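You operate a simulated robot arm through the tools that you are given. There is no shell and no other tool.

You are at the controls of a simulated two-armed robot. One attempt, no reset.

## Task
Set the back rest as the trolley card says, then lock the table side rail up.
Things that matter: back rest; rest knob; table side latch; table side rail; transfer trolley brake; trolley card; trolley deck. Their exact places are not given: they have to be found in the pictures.

It is judged by the outcome, as a careful person would: the job done as asked, and still so three seconds after it is handed in. It fails if anything else is knocked over, pushed out of place, dropped, spilled or broken.

## Robot
Two 7-joint arms with two-finger parallel grippers on one trunk, on a base that moves. Base frame: it is fixed to the floor where the robot stands at the start and does not move with it; the origin is under the middle of the robot, x ahead of it, y to its left, z up. Readings come in mm, rad, newtons and seconds.
The left shoulder is at the start at [60, 189, 1063], the right one opposite. With the tool pointing down near the work surface each hand reaches from about 100 to 600 mm from the robot's upright axis, wherever it stands, measured 20 degrees to its own side. Places, roughly: back rest [700, 200, 600]; rest knob [400, 0, 500]; table side latch [0, 600, 500]; table side rail [100, 400, 500]; transfer trolley brake [-300, 900, 200]; trolley deck [300, 700, 500]. Payload 3.43 kg a hand.
The tool frame of a hand sits at the grasp point between the pads (the TCP): z along the fingers, y along the line on which they close. The tips reach 30 mm beyond it. Largest opening 94 mm; finger width 28, thickness 10; the body of the gripper, 50 by 96 mm, starts 55 mm behind the TCP.
Orientation is that of the tool frame in the base frame, as [roll, pitch, yaw] about the fixed x, y, z axes, in that order (R = Rz(yaw) Ry(pitch) Rx(roll)). With the fingers straight down and closing along the base's y, the tool's x points along the base's -x, its y along +y and its z along -z.

## Interface
- The arms move only by the tool nudge_tool. It takes "left_deltas", "right_deltas" or both (then of equal length, played together; a hand with none holds still); each is one flat list of numbers, 7 for each row, row after row: the shift along the tool's x, y, z in m, then the turn, a rotation vector about the tool's x, y, z in rad, then the closure in counts, from 0 (fully open) to 255 (shut). In form: [dx, dy, dz, ax, ay, az, gripper, dx, dy, dz, ax, ay, az, gripper, ...]. A call has 1 to 20 rows; each row is the pose to reach, as a shift and turn from the pose commanded when the call began, along the tool's axes at that moment. Each row takes 0.2 s and may step no farther than 50 mm and 0.15 rad from the row before; otherwise, or with a gripper value out of range, the whole call is refused. Where a pose cannot be reached the arm comes as near as it can. A force on the tool above 40 N (or 10 N above the force at the start of the call, whichever is more), or a blocked arm, ends the call early, and 0.2 s more pass. Each finger travels about 153 mm/s and halts on what it meets, pressing with about 28 N; the grip force reading is that of the motor and also rises with nothing between the fingers. The clock runs only during rows and for 0.2 s after the last one: add rows that repeat a pose to give the fingers time. The reply holds the time, the measured pose of the TCP, the force on the tool along the base axes, the opening and the grip force, in the units named above and with some noise, with the torque about the TCP (base axes, N m) and any sound that the robot's microphone picked up.
- Cameras (640 x 400 px; columns grow to the right, rows downward): "scene" is now at [-3.9, 43.8, 1602.8]; the picture's right is [0.62, -0.79, 0.00], its down [-0.66, -0.52, -0.54] and it looks along [0.43, 0.33, -0.84] (base axes); focal length 263 px, centre (320, 200). "left" rides on the left gripper at [76, -14, -103] in its tool frame; the picture's right is [0.18, 0.98, 0.00], its down [-0.75, 0.14, -0.64] and it looks along [-0.63, 0.12, 0.77] (tool axes); focal length 243 px, centre (320, 200). "right" rides on the right gripper at [76, 14, -102] in its tool frame; the picture's right is [-0.18, 0.98, 0.00], its down [-0.75, -0.14, -0.64] and it looks along [-0.63, -0.12, 0.77] (tool axes); focal length 243 px, centre (320, 200).
- camera(camera): a new picture of that camera. The clock stands still meanwhile.
- move_column(by): slides the trunk up (or, below 0, down) by that many mm; the arms and the scene camera ride with it, the base frame stays. It gives what a move gives, with no picture.
- drive_base(legs): drives the robot by 1 to 6 legs, each [ahead, left, turn to the left] in mm, mm and rad, along the robot's own axes; the way and the turn of a leg run together, so that a leg with both is an arc; at most 1500 mm and 3.142 rad a leg. The arms and the cameras ride along, it lands a little off, and it stops where it bumps. It gives what a move gives.
- pan_tilt(pan, tilt): turns the head with the scene camera to pan (to the left, within 1.501 rad either way) and tilt (down, from -0.506 to 1.204), counted from straight ahead of the robot. It gives what a move gives.
- pixel_to_xyz(camera, pixels): for up to 12 pixels [column, row] of the newest picture of that camera ("zoom" is the newest enlarged one), the place [x, y, z] in the base frame of the surface seen there, good to about 2 mm. The clock stands still meanwhile.
- inspect(camera, box): a new picture of the part [left, top, right, bottom] of that camera's present view, enlarged. The clock stands still meanwhile.
- sign_off(): hands the job in; it is judged then, once.

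Open the grippers and draw the arms clear of the work before you hand the job in, unless the task says otherwise.

The tools are called after "Emit:" as name(argument=value, ...) on one line, values as JSON. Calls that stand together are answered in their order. nudge_tool: Moves the arms, as the interface text tells. Its arguments: {"type":"object","properties":{"left_deltas":{"type":"array"},"right_deltas":{"type":"array"}},"required":[]} The other tools are called the same way: move_column (by) moves the trunk up or down; drive_base (legs) drives the base; pan_tilt (pan, tilt) turns the head that bears the scene camera; camera (camera) takes a picture; pixel_to_xyz (camera, pixels) gives the place of the surface under pixels of a picture; inspect (camera, box) takes an enlarged picture of a part of a camera's view; sign_off () hands the job in.

At the start:

```text
time_s: 0.0
left_position: [336.7, 381.2, 1136.1]
left_ee_rot: [3.141, 0.0, -3.141]
left_ft_force: [-0.3, 0.5, 0.7]
left_ft_torque: [0.0, 0.0, 0.01]
left_gripper_width: 94.2
left_gripper_force: 0.1
right_position: [349.5, 22.4, 1078.7]
right_ee_rot: [-3.141, 0.0, -3.141]
right_ft_force: [-0.7, 0.3, 0.0]
right_ft_torque: [0.0, 0.0, -0.02]
right_gripper_width: 94.2
right_gripper_force: 0.0
trunk travel left (down, up): [-735.0, 255.0]
robot x, y, heading: [4.6, -0.7, -0.004]
head pan, tilt (commanded): [0.665, 0.997]
```

scene: 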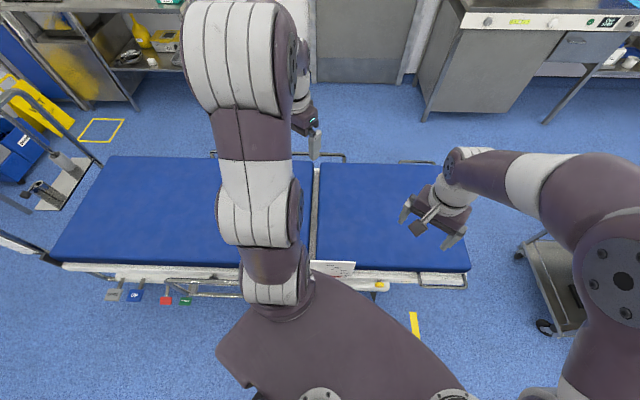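
right: 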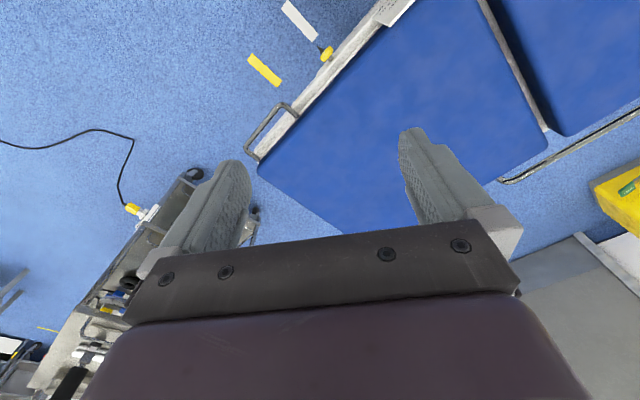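
left: 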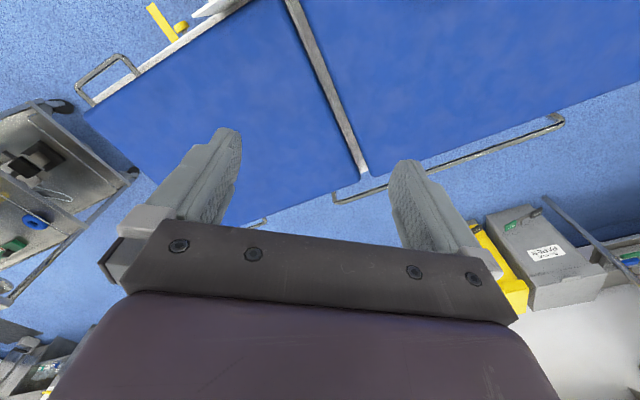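

The scene picture shows the blue-topped trolley, a white card near (332,268), a yellow knob near (382,286), and a folded side rail with coloured tags near (115-190,297). I enlarge the card and the side rail areas.

Emit:
inspect(camera="scene", box=[290, 240, 410, 315])

Emit:
inspect(camera="scene", box=[40, 230, 280, 380])

Emit:
pixel_to_xyz(camera="scene", pixels=[[332, 268], [382, 286], [115, 297], [135, 297], [165, 300], [186, 301], [440, 200], [150, 200], [317, 200], [60, 255], [470, 265], [110, 160]])

```text
5.33 times, centred on (350, 278) of scene
```

zoom: 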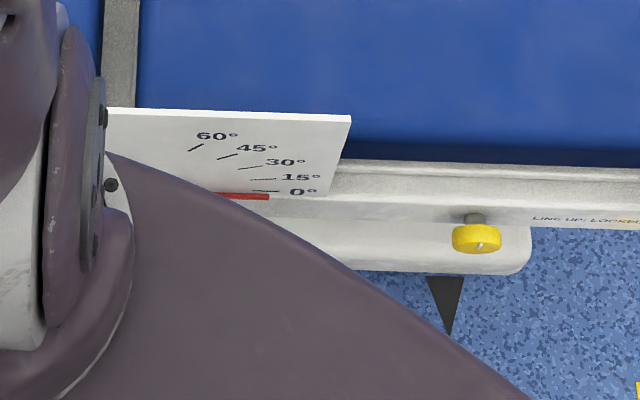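

```text
2.67 times, centred on (160, 305) of scene
```

zoom: 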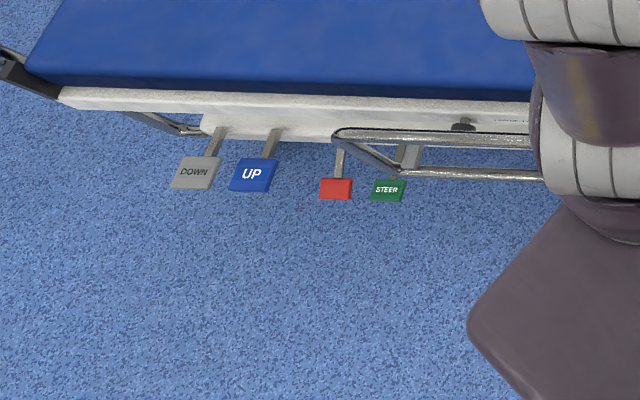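

```text
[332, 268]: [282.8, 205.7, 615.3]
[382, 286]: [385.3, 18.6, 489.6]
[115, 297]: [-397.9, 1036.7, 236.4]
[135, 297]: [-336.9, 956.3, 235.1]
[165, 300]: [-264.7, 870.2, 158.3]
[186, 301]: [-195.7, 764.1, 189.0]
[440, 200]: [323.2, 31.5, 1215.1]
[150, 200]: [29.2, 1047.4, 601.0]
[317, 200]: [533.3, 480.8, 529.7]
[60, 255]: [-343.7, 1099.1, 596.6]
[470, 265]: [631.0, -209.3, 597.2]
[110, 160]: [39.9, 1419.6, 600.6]
```

The plate beside the deck is an angle scale, with the red pointer at 0°, and "LINE UP: LOCKED" is printed near the yellow knob. The arms block part of the view, so I turn the head to look for the trolley card and other details.

Emit:
pan_tilt(pan=0.3, tilt=0.9)

Emit:
camera(camera="scene")

Emit:
pan_tilt(pan=1.2, tilt=0.7)

Emit:
camera(camera="scene")

```text
time_s: 0.8
left_position: [336.8, 381.3, 1136.3]
left_ee_rot: [-3.141, 0.001, -3.14]
left_ft_force: [1.5, 0.1, -0.2]
left_ft_torque: [0.01, 0.0, 0.0]
left_gripper_width: 93.9
left_gripper_force: 0.1
right_position: [349.3, 21.7, 1078.3]
right_ee_rot: [3.141, 0.0, 3.142]
right_ft_force: [0.4, 0.5, 0.7]
right_ft_torque: [0.0, 0.02, -0.01]
right_gripper_width: 94.0
right_gripper_force: 0.2
trunk travel left (down, up): [-735.0, 255.0]
robot x, y, heading: [-0.1, -1.8, 0.003]
head pan, tilt (commanded): [0.3, 0.901]
```

```text
taken
```

scene: 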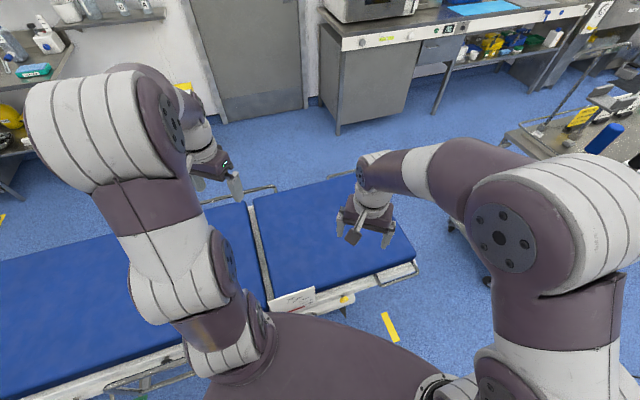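

```text
time_s: 2.0
left_position: [337.3, 380.8, 1135.0]
left_ee_rot: [3.141, 0.0, -3.141]
left_ft_force: [0.1, 0.1, 0.2]
left_ft_torque: [-0.01, 0.02, -0.02]
left_gripper_width: 94.1
left_gripper_force: 0.1
right_position: [348.7, 21.8, 1079.5]
right_ee_rot: [3.141, -0.002, -3.14]
right_ft_force: [0.7, -1.1, 0.4]
right_ft_torque: [-0.02, 0.01, -0.02]
right_gripper_width: 93.7
right_gripper_force: 0.1
trunk travel left (down, up): [-735.0, 255.0]
robot x, y, heading: [0.4, -0.9, 0.003]
head pan, tilt (commanded): [1.201, 0.7]
```

```text
taken
```

scene: 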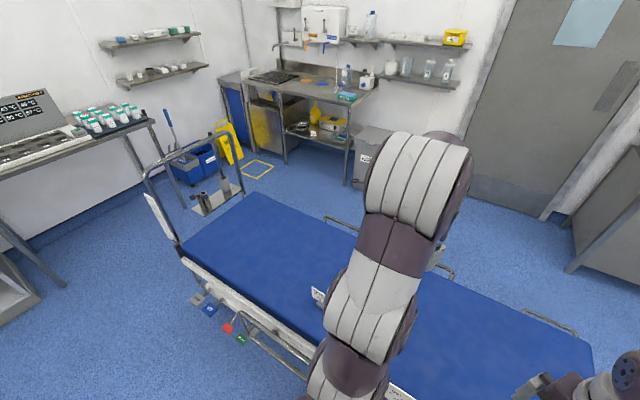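

A white panel hangs on the push handle around (160,215), which may be the trolley card. I enlarge it and the pedals.

Emit:
inspect(camera="scene", box=[120, 150, 240, 250])

Emit:
inspect(camera="scene", box=[170, 250, 340, 390])

Emit:
pixel_to_xyz(camera="scene", pixels=[[150, 200], [160, 215], [172, 235], [228, 329], [241, 340], [209, 310], [197, 301], [145, 178], [238, 135]])

```text
4.00 times, centred on (180, 200) of scene
```

zoom: 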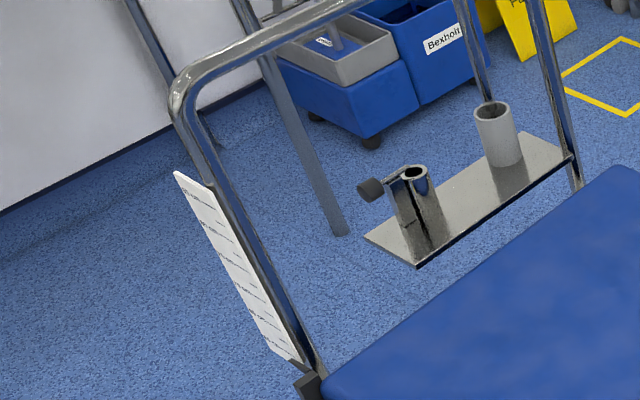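

```text
2.86 times, centred on (255, 320) of scene
```

zoom: 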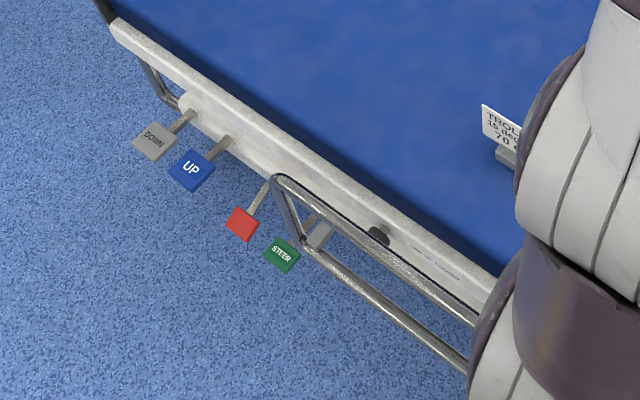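

```text
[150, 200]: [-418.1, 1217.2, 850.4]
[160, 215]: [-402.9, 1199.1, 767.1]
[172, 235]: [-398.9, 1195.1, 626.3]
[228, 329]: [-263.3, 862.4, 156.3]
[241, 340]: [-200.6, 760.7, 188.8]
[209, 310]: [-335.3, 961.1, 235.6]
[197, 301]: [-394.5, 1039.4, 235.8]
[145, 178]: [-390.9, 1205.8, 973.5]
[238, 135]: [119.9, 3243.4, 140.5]
```

A small card stands on the deck near (318,296) reading "TROLLEY... 15 deg... 70...". I look up its place and enlarge it.

Emit:
inspect(camera="scene", box=[300, 275, 350, 310])

Emit:
pixel_to_xyz(camera="scene", pixels=[[315, 296], [320, 298], [322, 303], [270, 331], [290, 341]])

Emit:
inspect(camera="scene", box=[255, 310, 345, 370])

```text
11.43 times, centred on (325, 292) of scene
```

zoom: 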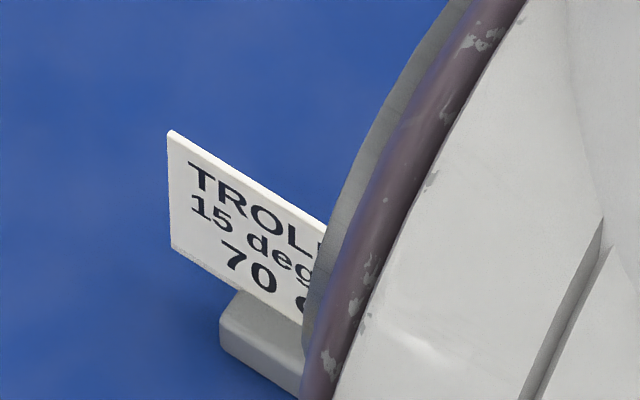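

```text
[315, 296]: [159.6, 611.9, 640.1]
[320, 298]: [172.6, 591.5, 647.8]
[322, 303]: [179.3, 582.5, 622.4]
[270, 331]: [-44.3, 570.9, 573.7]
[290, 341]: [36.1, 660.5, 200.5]
```

```text
6.67 times, centred on (300, 340) of scene
```

zoom: 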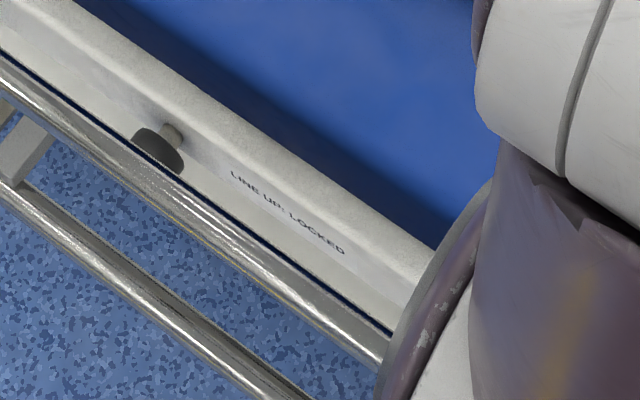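

The card reads "TROL…, 15 deg…, 70 …" and the latch is a dark knob near (-35,575,560) with "LINE UP: LOCKED" beside it. I move the left arm to the left and back to unblock the view.

Emit:
nudge_tool(left_deltas=[0.0, 0.045, 0, 0, 0, 0, 0, 0.0, 0.09, 0, 0, 0, 0, 0, 0.02, 0.13, 0, 0, 0, 0, 0, 0.04, 0.17, 0, 0, 0, 0, 0, 0.06, 0.21, 0, 0, 0, 0, 0, 0.08, 0.25, 0, 0, 0, 0, 0, 0.1, 0.29, 0, 0, 0, 0, 0, 0.12, 0.33, 0, 0, 0, 0, 0])

Emit:
camera(camera="scene")

Emit:
camera(camera="left")

```text
time_s: 3.8
left_position: [212.5, 619.3, 1071.1]
left_ee_rot: [3.14, 0.0, -3.141]
left_ft_force: [0.8, 0.8, -0.2]
left_ft_torque: [0.02, 0.01, -0.01]
left_gripper_width: 94.0
left_gripper_force: 0.1
left hand out of reach, approached as far as the arm can: row 1, 2, 3, 4, 5, 6, 7, 8
right_position: [349.0, 21.5, 1079.8]
right_ee_rot: [-3.141, 0.0, -3.141]
right_ft_force: [1.6, -0.6, 0.4]
right_ft_torque: [-0.01, -0.02, 0.03]
right_gripper_width: 94.0
right_gripper_force: 0.1
trunk travel left (down, up): [-735.0, 255.0]
robot x, y, heading: [0.6, -0.4, 0.001]
head pan, tilt (commanded): [1.201, 0.7]
```

```text
taken
```

scene: 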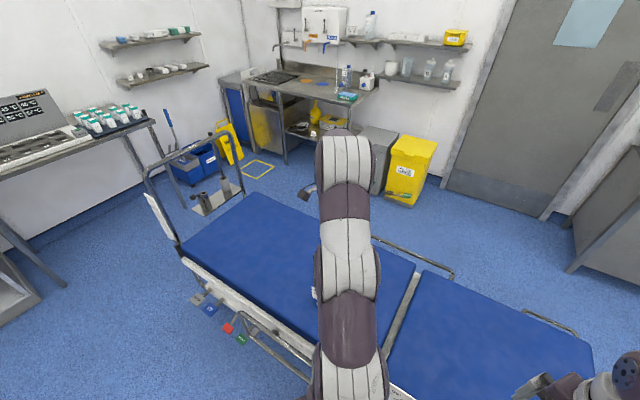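

```text
taken
```

left: 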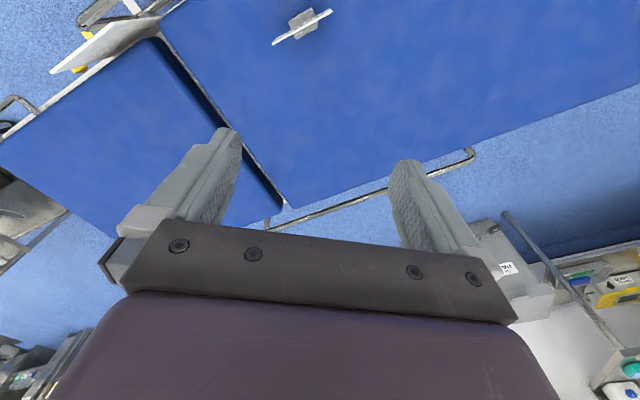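

The left arm still covers the card, so I plan to turn the base to face the trolley. First I check the free floor around the robot on its right side.

Emit:
pan_tilt(pan=-0.5, tilt=0.9)

Emit:
camera(camera="scene")

Emit:
pan_tilt(pan=-1.4, tilt=0.9)

Emit:
camera(camera="scene")

Emit:
pan_tilt(pan=1.5, tilt=1.0)

Emit:
camera(camera="scene")

```text
time_s: 5.6
left_position: [213.1, 618.9, 1070.2]
left_ee_rot: [3.14, 0.0, -3.141]
left_ft_force: [0.1, -0.3, 0.0]
left_ft_torque: [-0.01, 0.03, -0.01]
left_gripper_width: 94.0
left_gripper_force: 0.0
right_position: [349.0, 21.2, 1080.0]
right_ee_rot: [-3.142, 0.0, -3.141]
right_ft_force: [-0.1, -0.1, 0.4]
right_ft_torque: [0.01, 0.02, 0.0]
right_gripper_width: 94.1
right_gripper_force: 0.0
trunk travel left (down, up): [-735.0, 255.0]
robot x, y, heading: [0.7, -3.1, -0.0]
head pan, tilt (commanded): [-0.499, 0.901]
```

```text
taken
```

scene: 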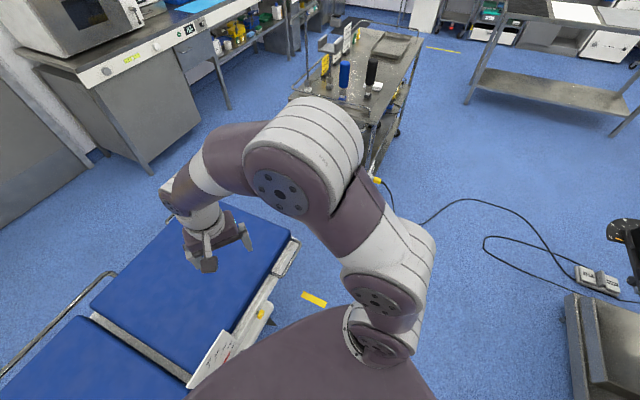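

```text
time_s: 6.8
left_position: [212.4, 618.9, 1070.0]
left_ee_rot: [3.14, 0.0, 3.142]
left_ft_force: [-0.8, 0.0, -0.4]
left_ft_torque: [-0.02, 0.02, -0.01]
left_gripper_width: 94.3
left_gripper_force: 0.0
right_position: [349.3, 20.4, 1079.4]
right_ee_rot: [-3.142, 0.0, 3.14]
right_ft_force: [0.6, -0.6, -0.2]
right_ft_torque: [-0.01, 0.02, 0.01]
right_gripper_width: 93.9
right_gripper_force: 0.1
trunk travel left (down, up): [-735.0, 255.0]
robot x, y, heading: [1.3, -4.3, 0.003]
head pan, tilt (commanded): [-1.4, 0.901]
```

```text
taken
```

scene: 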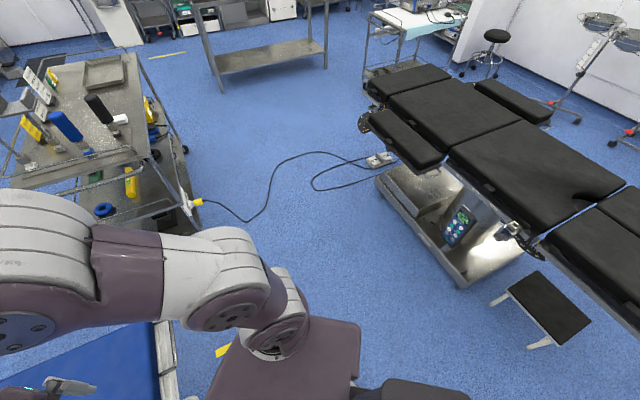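

```text
time_s: 9.3
left_position: [211.4, 619.4, 1070.6]
left_ee_rot: [3.139, 0.001, 3.14]
left_ft_force: [0.5, -0.5, 0.1]
left_ft_torque: [0.01, -0.01, 0.01]
left_gripper_width: 94.3
left_gripper_force: 0.1
right_position: [348.4, 21.6, 1080.7]
right_ee_rot: [-3.14, 0.001, -3.141]
right_ft_force: [0.5, -0.4, 0.2]
right_ft_torque: [0.02, 0.01, 0.01]
right_gripper_width: 94.2
right_gripper_force: 0.1
trunk travel left (down, up): [-735.0, 255.0]
robot x, y, heading: [2.6, -0.9, -0.001]
head pan, tilt (commanded): [1.499, 1.0]
```

```text
taken
```

scene: 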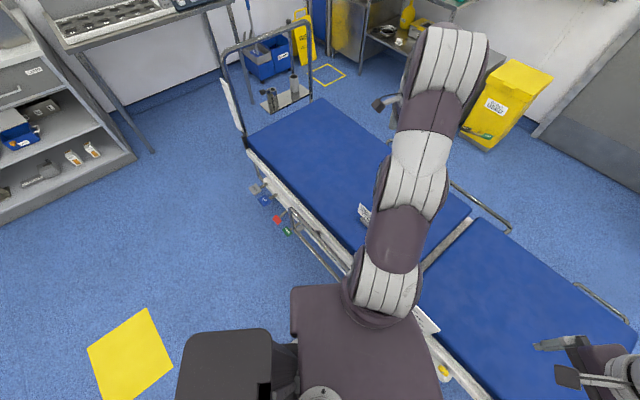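

Open floor is visible on the robot's left; I check where the nearest items are on the right/back side before moving.

Emit:
pixel_to_xyz(camera="scene", pixels=[[130, 355], [290, 290], [300, 380], [215, 340], [365, 215], [276, 219], [425, 320], [441, 370], [130, 160]])

Emit:
inspect(camera="scene", box=[340, 190, 400, 230])

Emit:
inspect(camera="scene", box=[240, 170, 360, 270])

Emit:
pan_tilt(pan=-1.4, tilt=1.1)

Emit:
camera(camera="scene")

```text
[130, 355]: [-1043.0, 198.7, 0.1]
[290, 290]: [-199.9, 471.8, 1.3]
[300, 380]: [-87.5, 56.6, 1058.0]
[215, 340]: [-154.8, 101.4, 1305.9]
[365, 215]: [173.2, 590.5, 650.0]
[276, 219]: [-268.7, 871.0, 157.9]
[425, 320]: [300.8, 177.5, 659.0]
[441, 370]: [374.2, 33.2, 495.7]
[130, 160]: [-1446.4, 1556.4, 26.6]
```

```text
10.00 times, centred on (370, 210) of scene
```

zoom: 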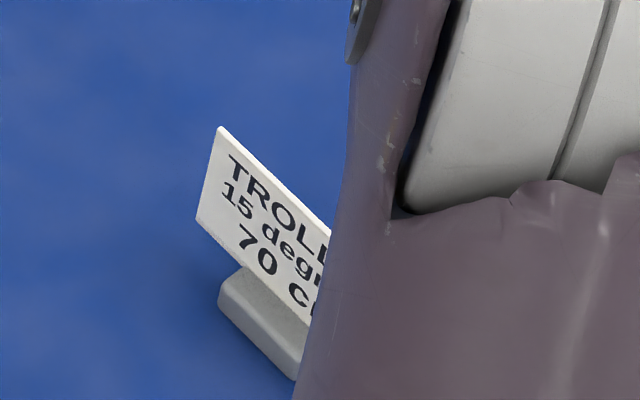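

```text
4.00 times, centred on (300, 220) of scene
```

zoom: 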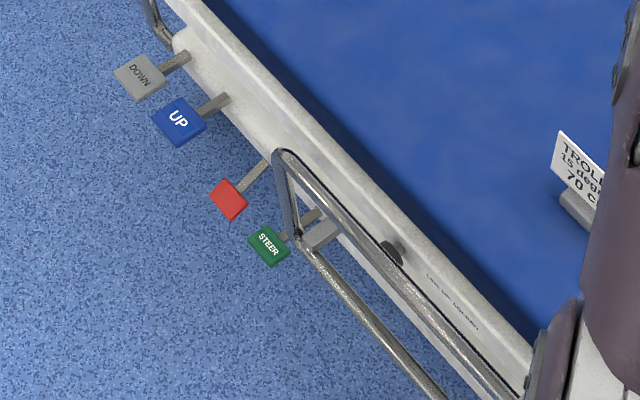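

```text
time_s: 11.8
left_position: [212.0, 619.7, 1070.8]
left_ee_rot: [3.141, 0.001, -3.141]
left_ft_force: [0.2, 0.1, 0.3]
left_ft_torque: [0.03, 0.01, 0.01]
left_gripper_width: 94.0
left_gripper_force: 0.0
right_position: [347.3, 20.6, 1078.9]
right_ee_rot: [-3.141, 0.0, 3.141]
right_ft_force: [0.3, 0.3, 0.2]
right_ft_torque: [0.03, -0.01, 0.03]
right_gripper_width: 93.9
right_gripper_force: 0.1
trunk travel left (down, up): [-735.0, 255.0]
robot x, y, heading: [2.2, -0.8, -0.004]
head pan, tilt (commanded): [-1.4, 1.1]
```

```text
taken
```

scene: 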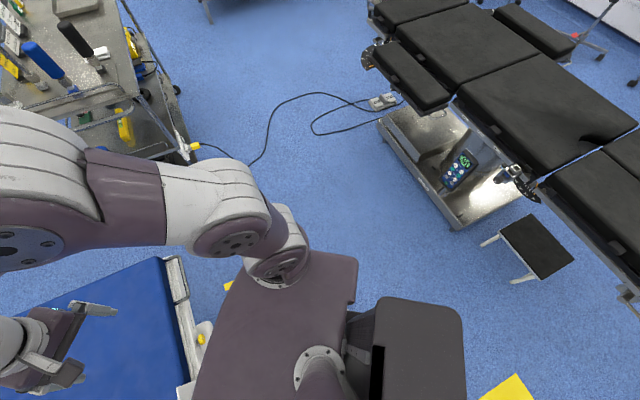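

The card begins "TROL…, 15 deg…, 70 c…". I measure the gap to the operating table and cart before backing away.

Emit:
pixel_to_xyz(camera="scene", pixels=[[455, 225], [385, 130], [420, 105], [495, 240], [525, 280], [190, 150], [150, 120], [515, 385], [440, 60], [620, 280]])

```text
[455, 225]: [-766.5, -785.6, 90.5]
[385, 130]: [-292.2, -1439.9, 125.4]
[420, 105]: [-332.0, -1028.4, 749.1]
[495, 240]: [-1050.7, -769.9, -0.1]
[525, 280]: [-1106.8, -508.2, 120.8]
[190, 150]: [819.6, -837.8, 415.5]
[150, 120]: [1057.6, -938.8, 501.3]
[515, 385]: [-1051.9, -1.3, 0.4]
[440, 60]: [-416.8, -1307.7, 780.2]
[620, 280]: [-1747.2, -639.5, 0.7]
```

The space behind is clear (operating table base is ~1.1 m away), so I back 200 mm off the trolley and turn 0.64 rad left to face it squarely.

Emit:
drive_base(legs=[[-160, -120, 0], [0, 0, 0.64]])

Emit:
pan_tilt(pan=0.0, tilt=0.9)

Emit:
camera(camera="scene")

```text
time_s: 15.1
left_position: [-349.0, 505.3, 1069.9]
left_ee_rot: [3.141, 0.001, -2.519]
left_ft_force: [-0.4, -0.5, -0.9]
left_ft_torque: [-0.02, -0.01, 0.0]
left_gripper_width: 93.9
left_gripper_force: 0.1
right_position: [111.9, 100.7, 1079.1]
right_ee_rot: [3.141, 0.001, -2.518]
right_ft_force: [-0.9, 0.4, 1.2]
right_ft_torque: [-0.04, -0.02, -0.02]
right_gripper_width: 94.0
right_gripper_force: 0.2
trunk travel left (down, up): [-735.0, 255.0]
robot x, y, heading: [-161.9, -121.0, 0.62]
head pan, tilt (commanded): [-1.4, 1.1]
```

```text
time_s: 16.7
left_position: [-347.1, 504.3, 1069.6]
left_ee_rot: [3.141, 0.0, -2.518]
left_ft_force: [-0.3, -0.1, 0.4]
left_ft_torque: [-0.01, -0.02, 0.0]
left_gripper_width: 93.9
left_gripper_force: 0.1
right_position: [110.7, 98.6, 1080.6]
right_ee_rot: [3.141, -0.001, -2.517]
right_ft_force: [0.5, 0.3, -0.1]
right_ft_torque: [0.0, 0.02, -0.01]
right_gripper_width: 93.9
right_gripper_force: 0.2
trunk travel left (down, up): [-735.0, 255.0]
robot x, y, heading: [-161.7, -122.5, 0.626]
head pan, tilt (commanded): [0.0, 0.901]
```

```text
taken
```

scene: 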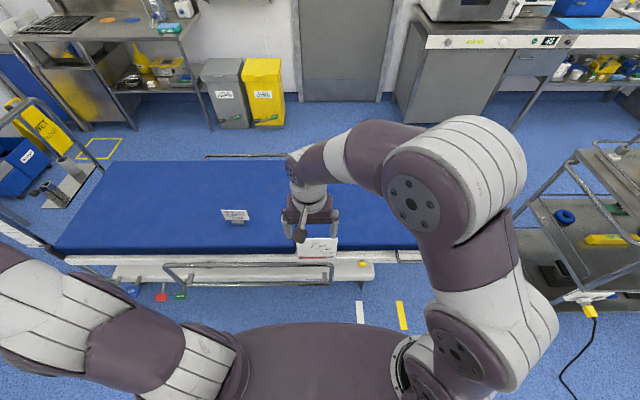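

Now the card on the deck at (235,216) is in view, and the rail, plate (318,246) and knob (365,263) too. I enlarge them.

Emit:
inspect(camera="scene", box=[210, 200, 260, 232])

Emit:
inspect(camera="scene", box=[280, 230, 400, 305])

Emit:
inspect(camera="scene", box=[100, 240, 260, 310])

Emit:
inspect(camera="scene", box=[0, 210, 80, 260])

```text
12.50 times, centred on (235, 216) of scene
```

zoom: 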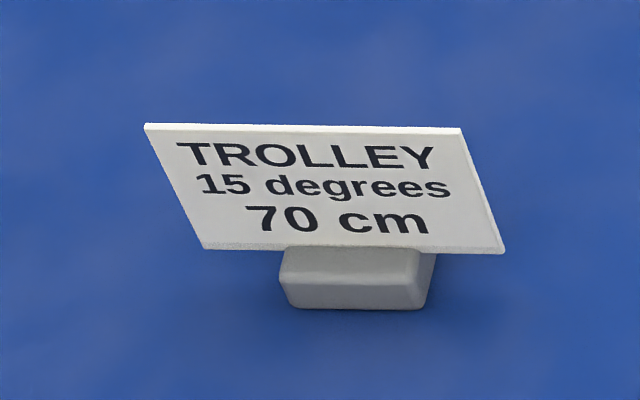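

```text
5.33 times, centred on (340, 268) of scene
```

zoom: 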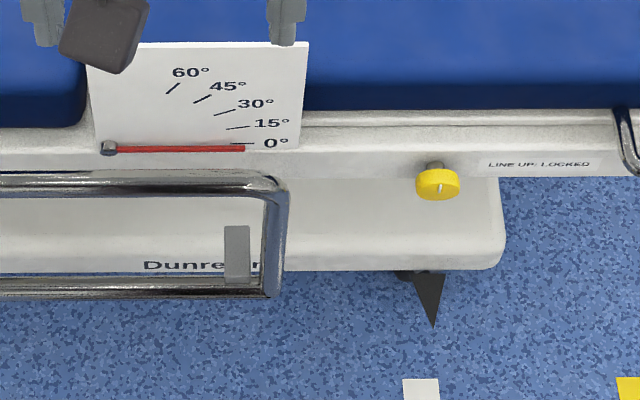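

```text
4.00 times, centred on (180, 275) of scene
```

zoom: 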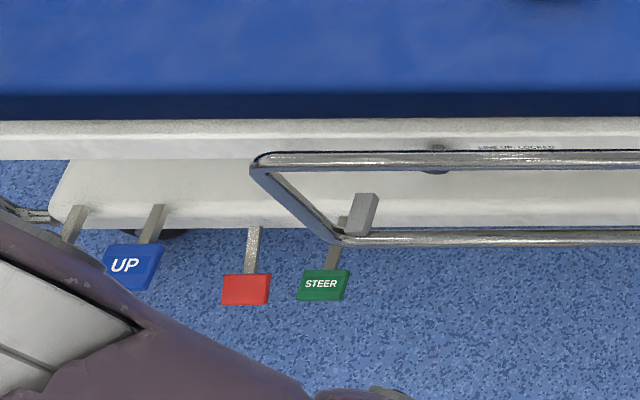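

```text
8.00 times, centred on (40, 235) of scene
```

zoom: 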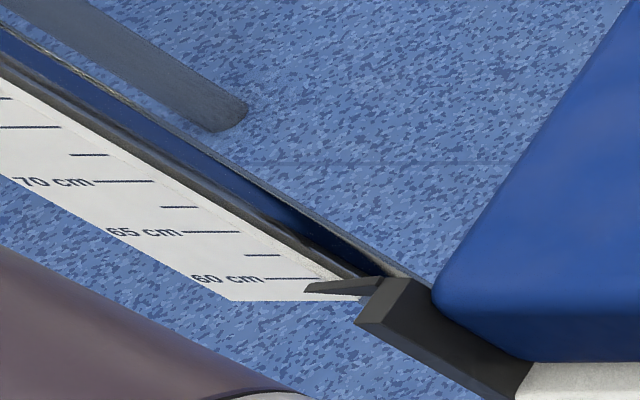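

The card reads "TROLLEY / 15 degrees / 70 cm", so the back rest goes to 15°; the deck height isn't part of the request. I measure the rail, latch, plate and knob geometry now.

Emit:
inspect(camera="scene", box=[150, 245, 350, 310])

Emit:
pixel_to_xyz(camera="scene", pixels=[[172, 265], [250, 265], [325, 264], [186, 299], [250, 284], [330, 284], [190, 293], [209, 278], [363, 264], [209, 284], [325, 280], [165, 265]])

```text
3.20 times, centred on (250, 278) of scene
```

zoom: 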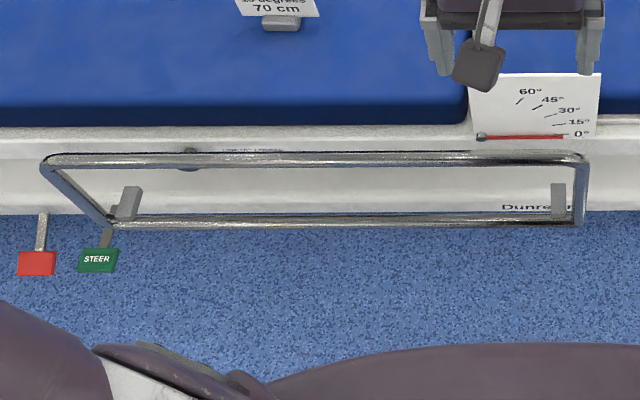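

```text
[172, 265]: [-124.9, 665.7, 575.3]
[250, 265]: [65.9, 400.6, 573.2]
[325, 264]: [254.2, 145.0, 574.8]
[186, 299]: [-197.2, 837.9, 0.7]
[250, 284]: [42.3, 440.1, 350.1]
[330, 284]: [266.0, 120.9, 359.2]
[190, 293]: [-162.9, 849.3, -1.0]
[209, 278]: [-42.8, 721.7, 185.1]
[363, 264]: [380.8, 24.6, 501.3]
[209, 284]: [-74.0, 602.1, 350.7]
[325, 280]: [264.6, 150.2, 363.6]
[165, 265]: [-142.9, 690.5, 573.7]
```

The rail is an upright loop: top tube at z≈574, bottom tube at z≈350, at about 295 mm off. I sample more points on the enlarged picture: tabs, pedals, latch, and plate.

Emit:
pixel_to_xyz(camera="zoom", pixels=[[130, 195], [122, 213], [558, 190], [558, 213], [190, 151], [190, 168], [38, 265], [97, 262], [42, 220], [104, 238], [480, 137], [560, 138]])

Emit:
inspect(camera="scene", box=[195, 250, 245, 281])

```text
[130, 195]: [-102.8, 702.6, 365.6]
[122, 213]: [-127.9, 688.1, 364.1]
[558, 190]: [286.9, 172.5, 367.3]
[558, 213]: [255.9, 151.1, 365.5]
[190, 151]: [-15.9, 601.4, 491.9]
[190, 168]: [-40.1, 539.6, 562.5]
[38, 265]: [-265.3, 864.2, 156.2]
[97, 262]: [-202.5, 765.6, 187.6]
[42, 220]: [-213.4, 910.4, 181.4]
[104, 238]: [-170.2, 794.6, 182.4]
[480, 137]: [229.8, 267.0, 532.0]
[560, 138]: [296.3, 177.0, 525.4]
```

```text
12.80 times, centred on (220, 266) of scene
```

zoom: 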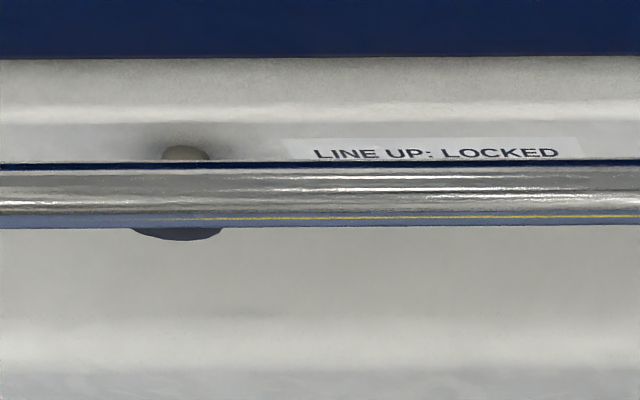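

The rail brackets are low (z≈365) and the latch knob sits behind the top tube near (-20,595,490). I take a left hand picture to see the pedals and rail from another side.

Emit:
camera(camera="left")

Emit:
camera(camera="right")

Emit:
inspect(camera="scene", box=[190, 140, 290, 190])

Emit:
pixel_to_xyz(camera="scene", pixels=[[450, 170], [420, 210], [320, 160], [60, 330], [110, 340], [180, 360], [490, 270], [470, 340], [225, 156]])

```text
taken
```

left: 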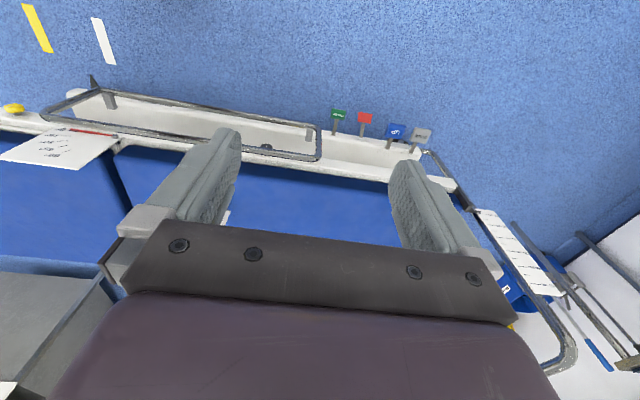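

```text
taken
```

right: 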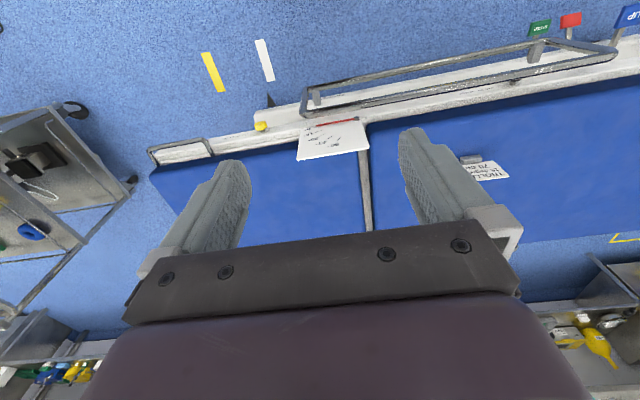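

```text
6.40 times, centred on (240, 165) of scene
```

zoom: 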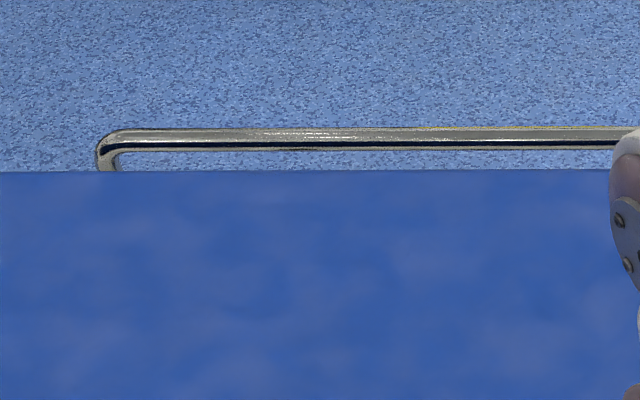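

```text
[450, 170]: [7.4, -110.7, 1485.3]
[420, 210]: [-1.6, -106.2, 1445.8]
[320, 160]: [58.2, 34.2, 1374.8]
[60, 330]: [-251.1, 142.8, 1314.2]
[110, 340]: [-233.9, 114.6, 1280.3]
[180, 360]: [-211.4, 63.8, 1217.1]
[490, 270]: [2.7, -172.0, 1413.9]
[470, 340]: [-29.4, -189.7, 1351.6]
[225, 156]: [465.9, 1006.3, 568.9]
```

The left picture shows the pedals at (338,115), (365,118), (396,130), (421,135) and the latch at (267,146). I enlarge these.

Emit:
inspect(camera="left", box=[300, 90, 450, 170])

Emit:
inspect(camera="left", box=[220, 110, 340, 180])

Emit:
inspect(camera="left", box=[0, 70, 150, 170])

```text
4.27 times, centred on (375, 130) of left
```

zoom: 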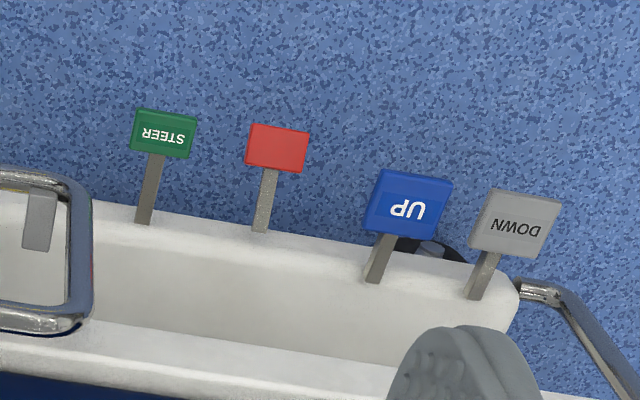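

```text
5.33 times, centred on (280, 145) of left
```

zoom: 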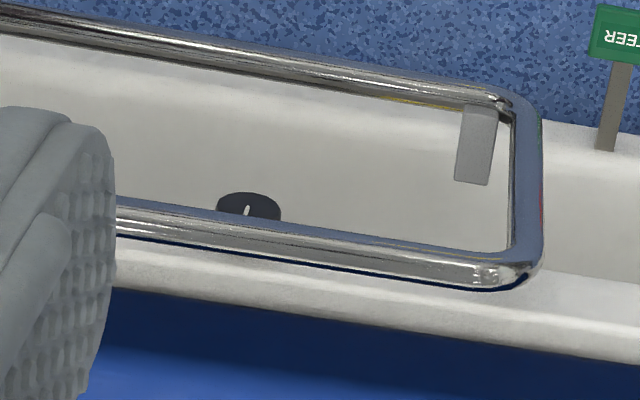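

```text
4.00 times, centred on (75, 120) of left
```

zoom: 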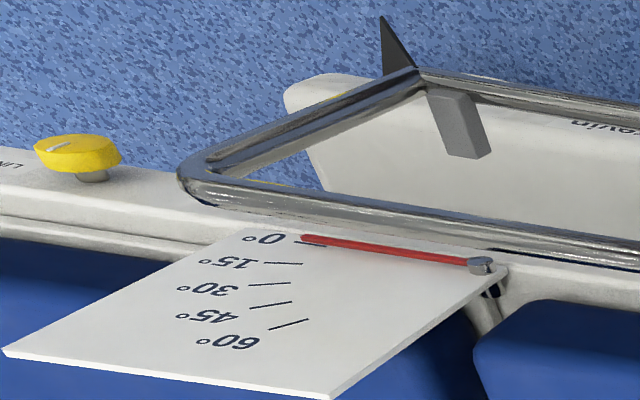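

I look closely at the yellow knob's line mark from the scene camera and in the right hand view.

Emit:
inspect(camera="scene", box=[350, 252, 382, 272])

Emit:
inspect(camera="right", box=[240, 100, 300, 140])

Emit:
inspect(camera="left", box=[255, 135, 285, 155])

```text
16.00 times, centred on (366, 262) of scene
```

zoom: 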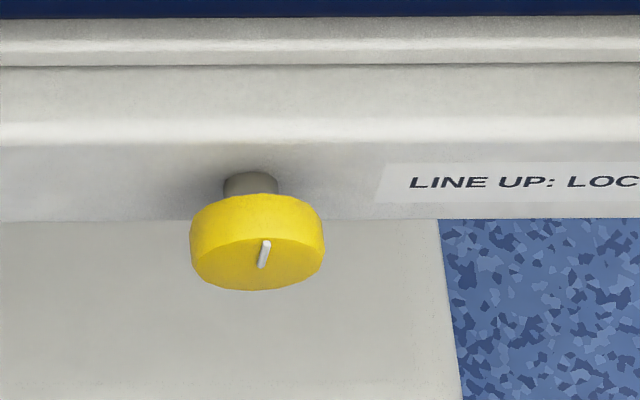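

```text
10.00 times, centred on (270, 120) of right
```

zoom: 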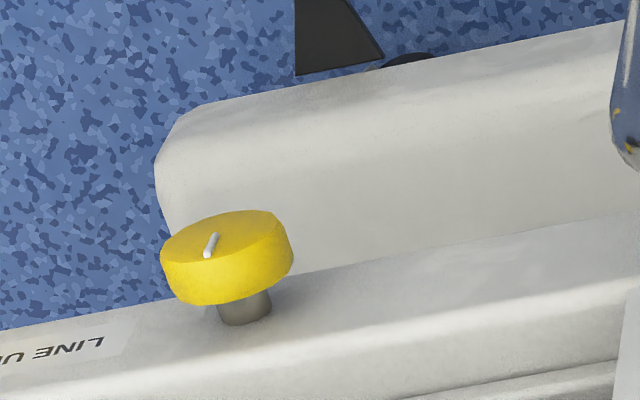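

```text
16.00 times, centred on (270, 145) of left
```

zoom: 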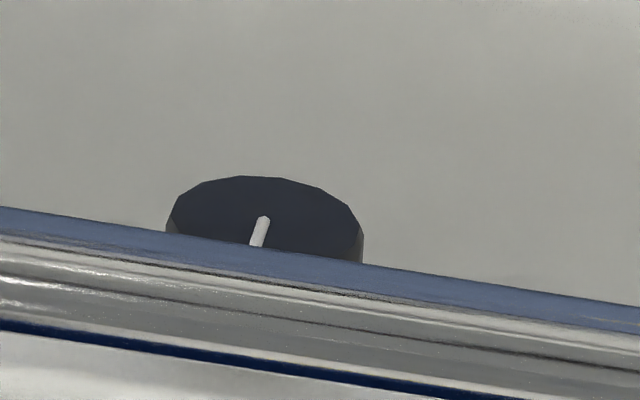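

Both knob lines point up (both locked, rail down). Next I need a side view of the back rest's head end and the loop there; I first check the cart, cable and floor positions on that side.

Emit:
pan_tilt(pan=-0.6, tilt=0.9)

Emit:
camera(camera="scene")

Emit:
pixel_to_xyz(camera="scene", pixels=[[260, 200], [240, 240], [280, 180], [300, 200]])

```text
time_s: 17.7
left_position: [-347.6, 504.5, 1071.1]
left_ee_rot: [3.14, 0.0, -2.517]
left_ft_force: [-0.2, -0.1, 0.1]
left_ft_torque: [0.05, 0.0, 0.0]
left_gripper_width: 93.8
left_gripper_force: 0.1
right_position: [112.1, 99.0, 1079.1]
right_ee_rot: [-3.141, 0.001, -2.518]
right_ft_force: [-0.2, -0.5, -0.2]
right_ft_torque: [0.0, 0.03, 0.01]
right_gripper_width: 93.9
right_gripper_force: 0.0
trunk travel left (down, up): [-735.0, 255.0]
robot x, y, heading: [-162.5, -118.8, 0.626]
head pan, tilt (commanded): [-0.6, 0.901]
```

```text
taken
```

scene: 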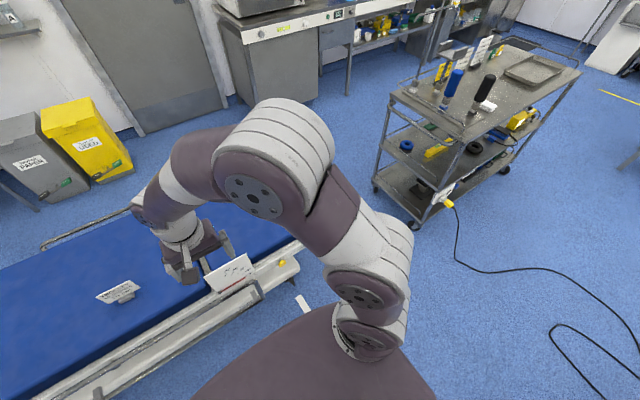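

```text
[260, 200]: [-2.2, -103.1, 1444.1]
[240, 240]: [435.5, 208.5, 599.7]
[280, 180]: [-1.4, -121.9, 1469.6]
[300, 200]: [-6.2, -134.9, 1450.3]
```

I measure the cart's nearest wheel and cable in this view.

Emit:
pixel_to_xyz(camera="scene", pixels=[[414, 226], [375, 187], [447, 203], [455, 250], [392, 98], [505, 170], [520, 270], [290, 245], [560, 330], [305, 305]])

```text
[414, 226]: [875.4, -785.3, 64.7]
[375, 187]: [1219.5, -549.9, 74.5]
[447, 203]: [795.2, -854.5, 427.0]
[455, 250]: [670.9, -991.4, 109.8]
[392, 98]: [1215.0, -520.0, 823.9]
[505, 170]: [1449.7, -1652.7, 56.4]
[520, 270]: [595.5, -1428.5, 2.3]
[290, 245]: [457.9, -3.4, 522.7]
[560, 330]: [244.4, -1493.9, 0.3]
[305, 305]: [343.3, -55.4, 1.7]
```

The cart and operating table leave enough room, so I shift the robot 330 mm to its right along the trolley, toward the back rest.

Emit:
drive_base(legs=[[0, -330, 0]])

Emit:
pan_tilt(pan=0.0, tilt=0.9)

Emit:
camera(camera="scene")

Emit:
camera(camera="right")

```text
time_s: 19.9
left_position: [-150.9, 235.3, 1069.4]
left_ee_rot: [3.141, 0.0, -2.524]
left_ft_force: [0.6, 0.3, 0.4]
left_ft_torque: [-0.03, 0.03, 0.0]
left_gripper_width: 93.9
left_gripper_force: 0.1
right_position: [307.6, -171.7, 1078.8]
right_ee_rot: [-3.141, 0.001, -2.522]
right_ft_force: [0.0, 0.1, 0.0]
right_ft_torque: [0.0, -0.01, -0.03]
right_gripper_width: 93.8
right_gripper_force: 0.0
trunk travel left (down, up): [-735.0, 255.0]
robot x, y, heading: [34.5, -395.6, 0.62]
head pan, tilt (commanded): [-0.6, 0.901]
```

```text
time_s: 20.9
left_position: [-152.0, 235.1, 1070.6]
left_ee_rot: [-3.141, 0.0, -2.521]
left_ft_force: [0.0, -0.4, -0.4]
left_ft_torque: [0.02, -0.03, 0.02]
left_gripper_width: 93.8
left_gripper_force: 0.0
right_position: [306.2, -171.8, 1078.8]
right_ee_rot: [-3.141, 0.0, -2.521]
right_ft_force: [-0.9, 0.1, 0.3]
right_ft_torque: [0.05, 0.01, -0.01]
right_gripper_width: 94.0
right_gripper_force: 0.0
trunk travel left (down, up): [-735.0, 255.0]
robot x, y, heading: [35.3, -393.8, 0.62]
head pan, tilt (commanded): [0.0, 0.901]
```

```text
taken
```

scene: 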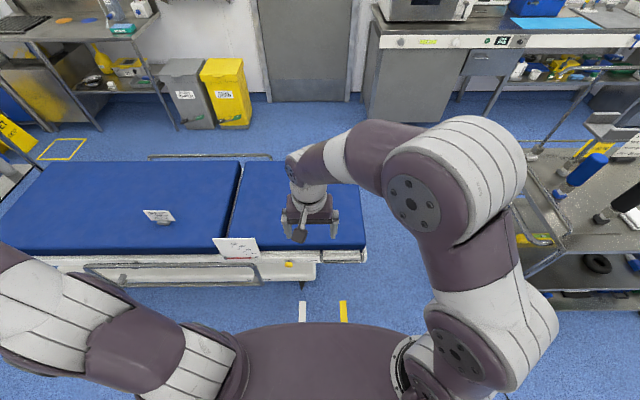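

```text
taken
```

right: 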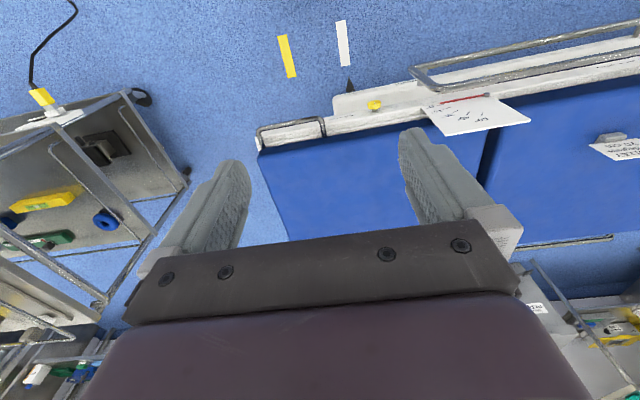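

The back rest's near edge and a loop at (345,255) are visible now. I enlarge them.

Emit:
inspect(camera="scene", box=[270, 225, 380, 295])

Emit:
pixel_to_xyz(camera="zoom", pixels=[[300, 180], [560, 175], [300, 205], [560, 200], [290, 215], [420, 215], [560, 222], [290, 240], [300, 250]])

Emit:
inspect(camera="right", box=[240, 80, 400, 180])

```text
5.71 times, centred on (325, 260) of scene
```

zoom: 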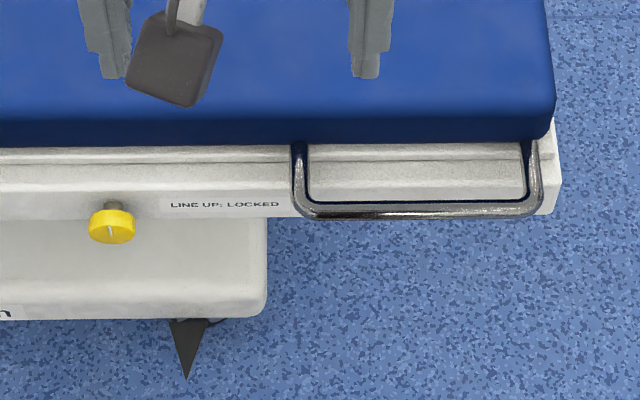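

```text
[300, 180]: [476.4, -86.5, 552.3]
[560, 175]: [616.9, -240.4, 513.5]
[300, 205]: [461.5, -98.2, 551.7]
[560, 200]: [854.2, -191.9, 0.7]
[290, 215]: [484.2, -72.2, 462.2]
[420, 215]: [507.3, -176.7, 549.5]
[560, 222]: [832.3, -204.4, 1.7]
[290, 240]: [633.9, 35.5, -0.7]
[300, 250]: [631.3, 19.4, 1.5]
```

```text
4.00 times, centred on (320, 130) of right
```

zoom: 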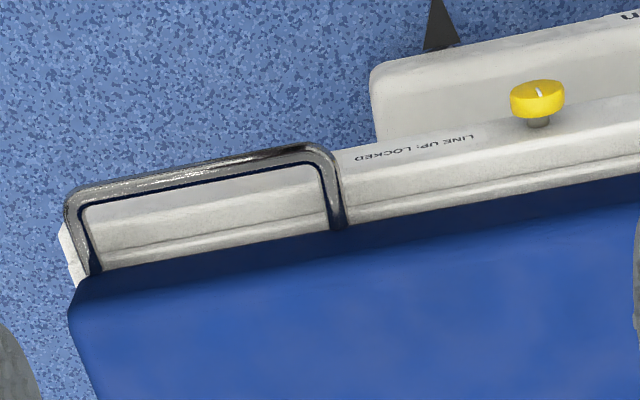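

The loop is a grab handle of the back rest: tube along the trolley at z≈550, about 300 mm off. Before pushing on anything I want a low, close look at the brake pedal and the rail mounts, so I drive left along the trolley.

Emit:
drive_base(legs=[[0, 900, 0]])

Emit:
move_column(by=-480)

Emit:
pan_tilt(pan=0.4, tilt=0.9)

Emit:
camera(camera="scene")

```text
time_s: 25.6
left_position: [-647.3, 978.3, 1069.8]
left_ee_rot: [-3.141, -0.001, -2.549]
left_ft_force: [0.3, -0.6, -0.6]
left_ft_torque: [-0.02, 0.02, 0.02]
left_gripper_width: 93.8
left_gripper_force: 0.0
right_position: [-198.7, 558.6, 1078.8]
right_ee_rot: [3.141, 0.001, -2.548]
right_ft_force: [-0.4, -0.5, -0.4]
right_ft_torque: [0.02, -0.01, 0.01]
right_gripper_width: 93.7
right_gripper_force: 0.1
trunk travel left (down, up): [-735.0, 255.0]
robot x, y, heading: [-478.8, 344.9, 0.592]
head pan, tilt (commanded): [0.0, 0.901]
```

```text
refused: -480 is not a number from -400 to 400
```

```text
time_s: 26.5
left_position: [-646.0, 976.9, 1070.6]
left_ee_rot: [3.141, 0.0, -2.548]
left_ft_force: [-0.1, -0.3, 0.4]
left_ft_torque: [0.02, -0.01, -0.01]
left_gripper_width: 94.3
left_gripper_force: 0.0
right_position: [-199.3, 558.9, 1078.6]
right_ee_rot: [-3.141, -0.001, -2.548]
right_ft_force: [-0.4, 0.8, -0.1]
right_ft_torque: [0.02, 0.02, 0.03]
right_gripper_width: 93.9
right_gripper_force: 0.1
trunk travel left (down, up): [-735.0, 255.0]
robot x, y, heading: [-477.8, 347.9, 0.594]
head pan, tilt (commanded): [0.4, 0.901]
```

```text
taken
```

scene: 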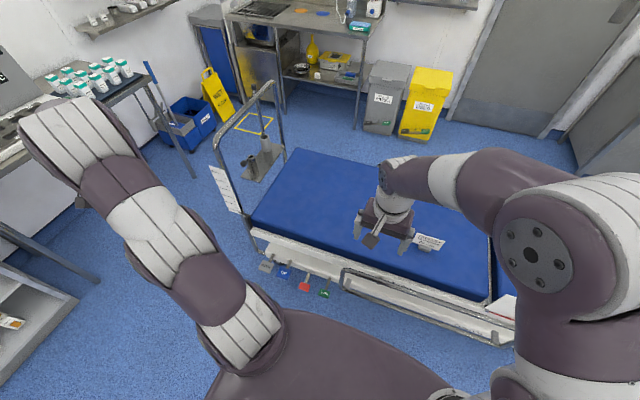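

The robot is at about 563 mm along, heading 0.593. I lower the trunk by 400 mm (hands stay about 100 mm clear of the rail plane) and look at the pedals.

Emit:
move_column(by=-400)

Emit:
pan_tilt(pan=0.35, tilt=0.9)

Emit:
camera(camera="scene")

```text
time_s: 30.3
left_position: [-646.4, 977.3, 670.7]
left_ee_rot: [3.14, -0.001, -2.549]
left_ft_force: [1.5, -0.5, -0.4]
left_ft_torque: [0.0, -0.02, 0.02]
left_gripper_width: 94.0
left_gripper_force: 0.0
right_position: [-200.4, 558.1, 679.9]
right_ee_rot: [-3.139, 0.001, -2.548]
right_ft_force: [-0.6, -0.1, -0.1]
right_ft_torque: [-0.03, 0.01, -0.02]
right_gripper_width: 94.3
right_gripper_force: 0.0
trunk travel left (down, up): [-335.0, 655.0]
robot x, y, heading: [-475.4, 350.3, 0.595]
head pan, tilt (commanded): [0.4, 0.901]
```

```text
time_s: 30.9
left_position: [-647.1, 978.1, 670.9]
left_ee_rot: [3.138, -0.001, -2.549]
left_ft_force: [0.4, 0.7, -0.1]
left_ft_torque: [0.0, 0.0, -0.01]
left_gripper_width: 94.0
left_gripper_force: 0.0
right_position: [-199.8, 558.5, 678.6]
right_ee_rot: [3.14, 0.002, -2.548]
right_ft_force: [-0.7, -0.3, 0.3]
right_ft_torque: [0.0, -0.02, -0.02]
right_gripper_width: 94.0
right_gripper_force: 0.0
trunk travel left (down, up): [-335.0, 655.0]
robot x, y, heading: [-477.1, 345.4, 0.592]
head pan, tilt (commanded): [0.351, 0.901]
```

```text
taken
```

scene: 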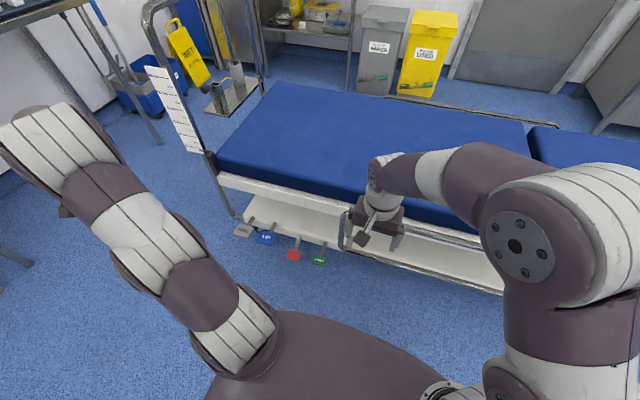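

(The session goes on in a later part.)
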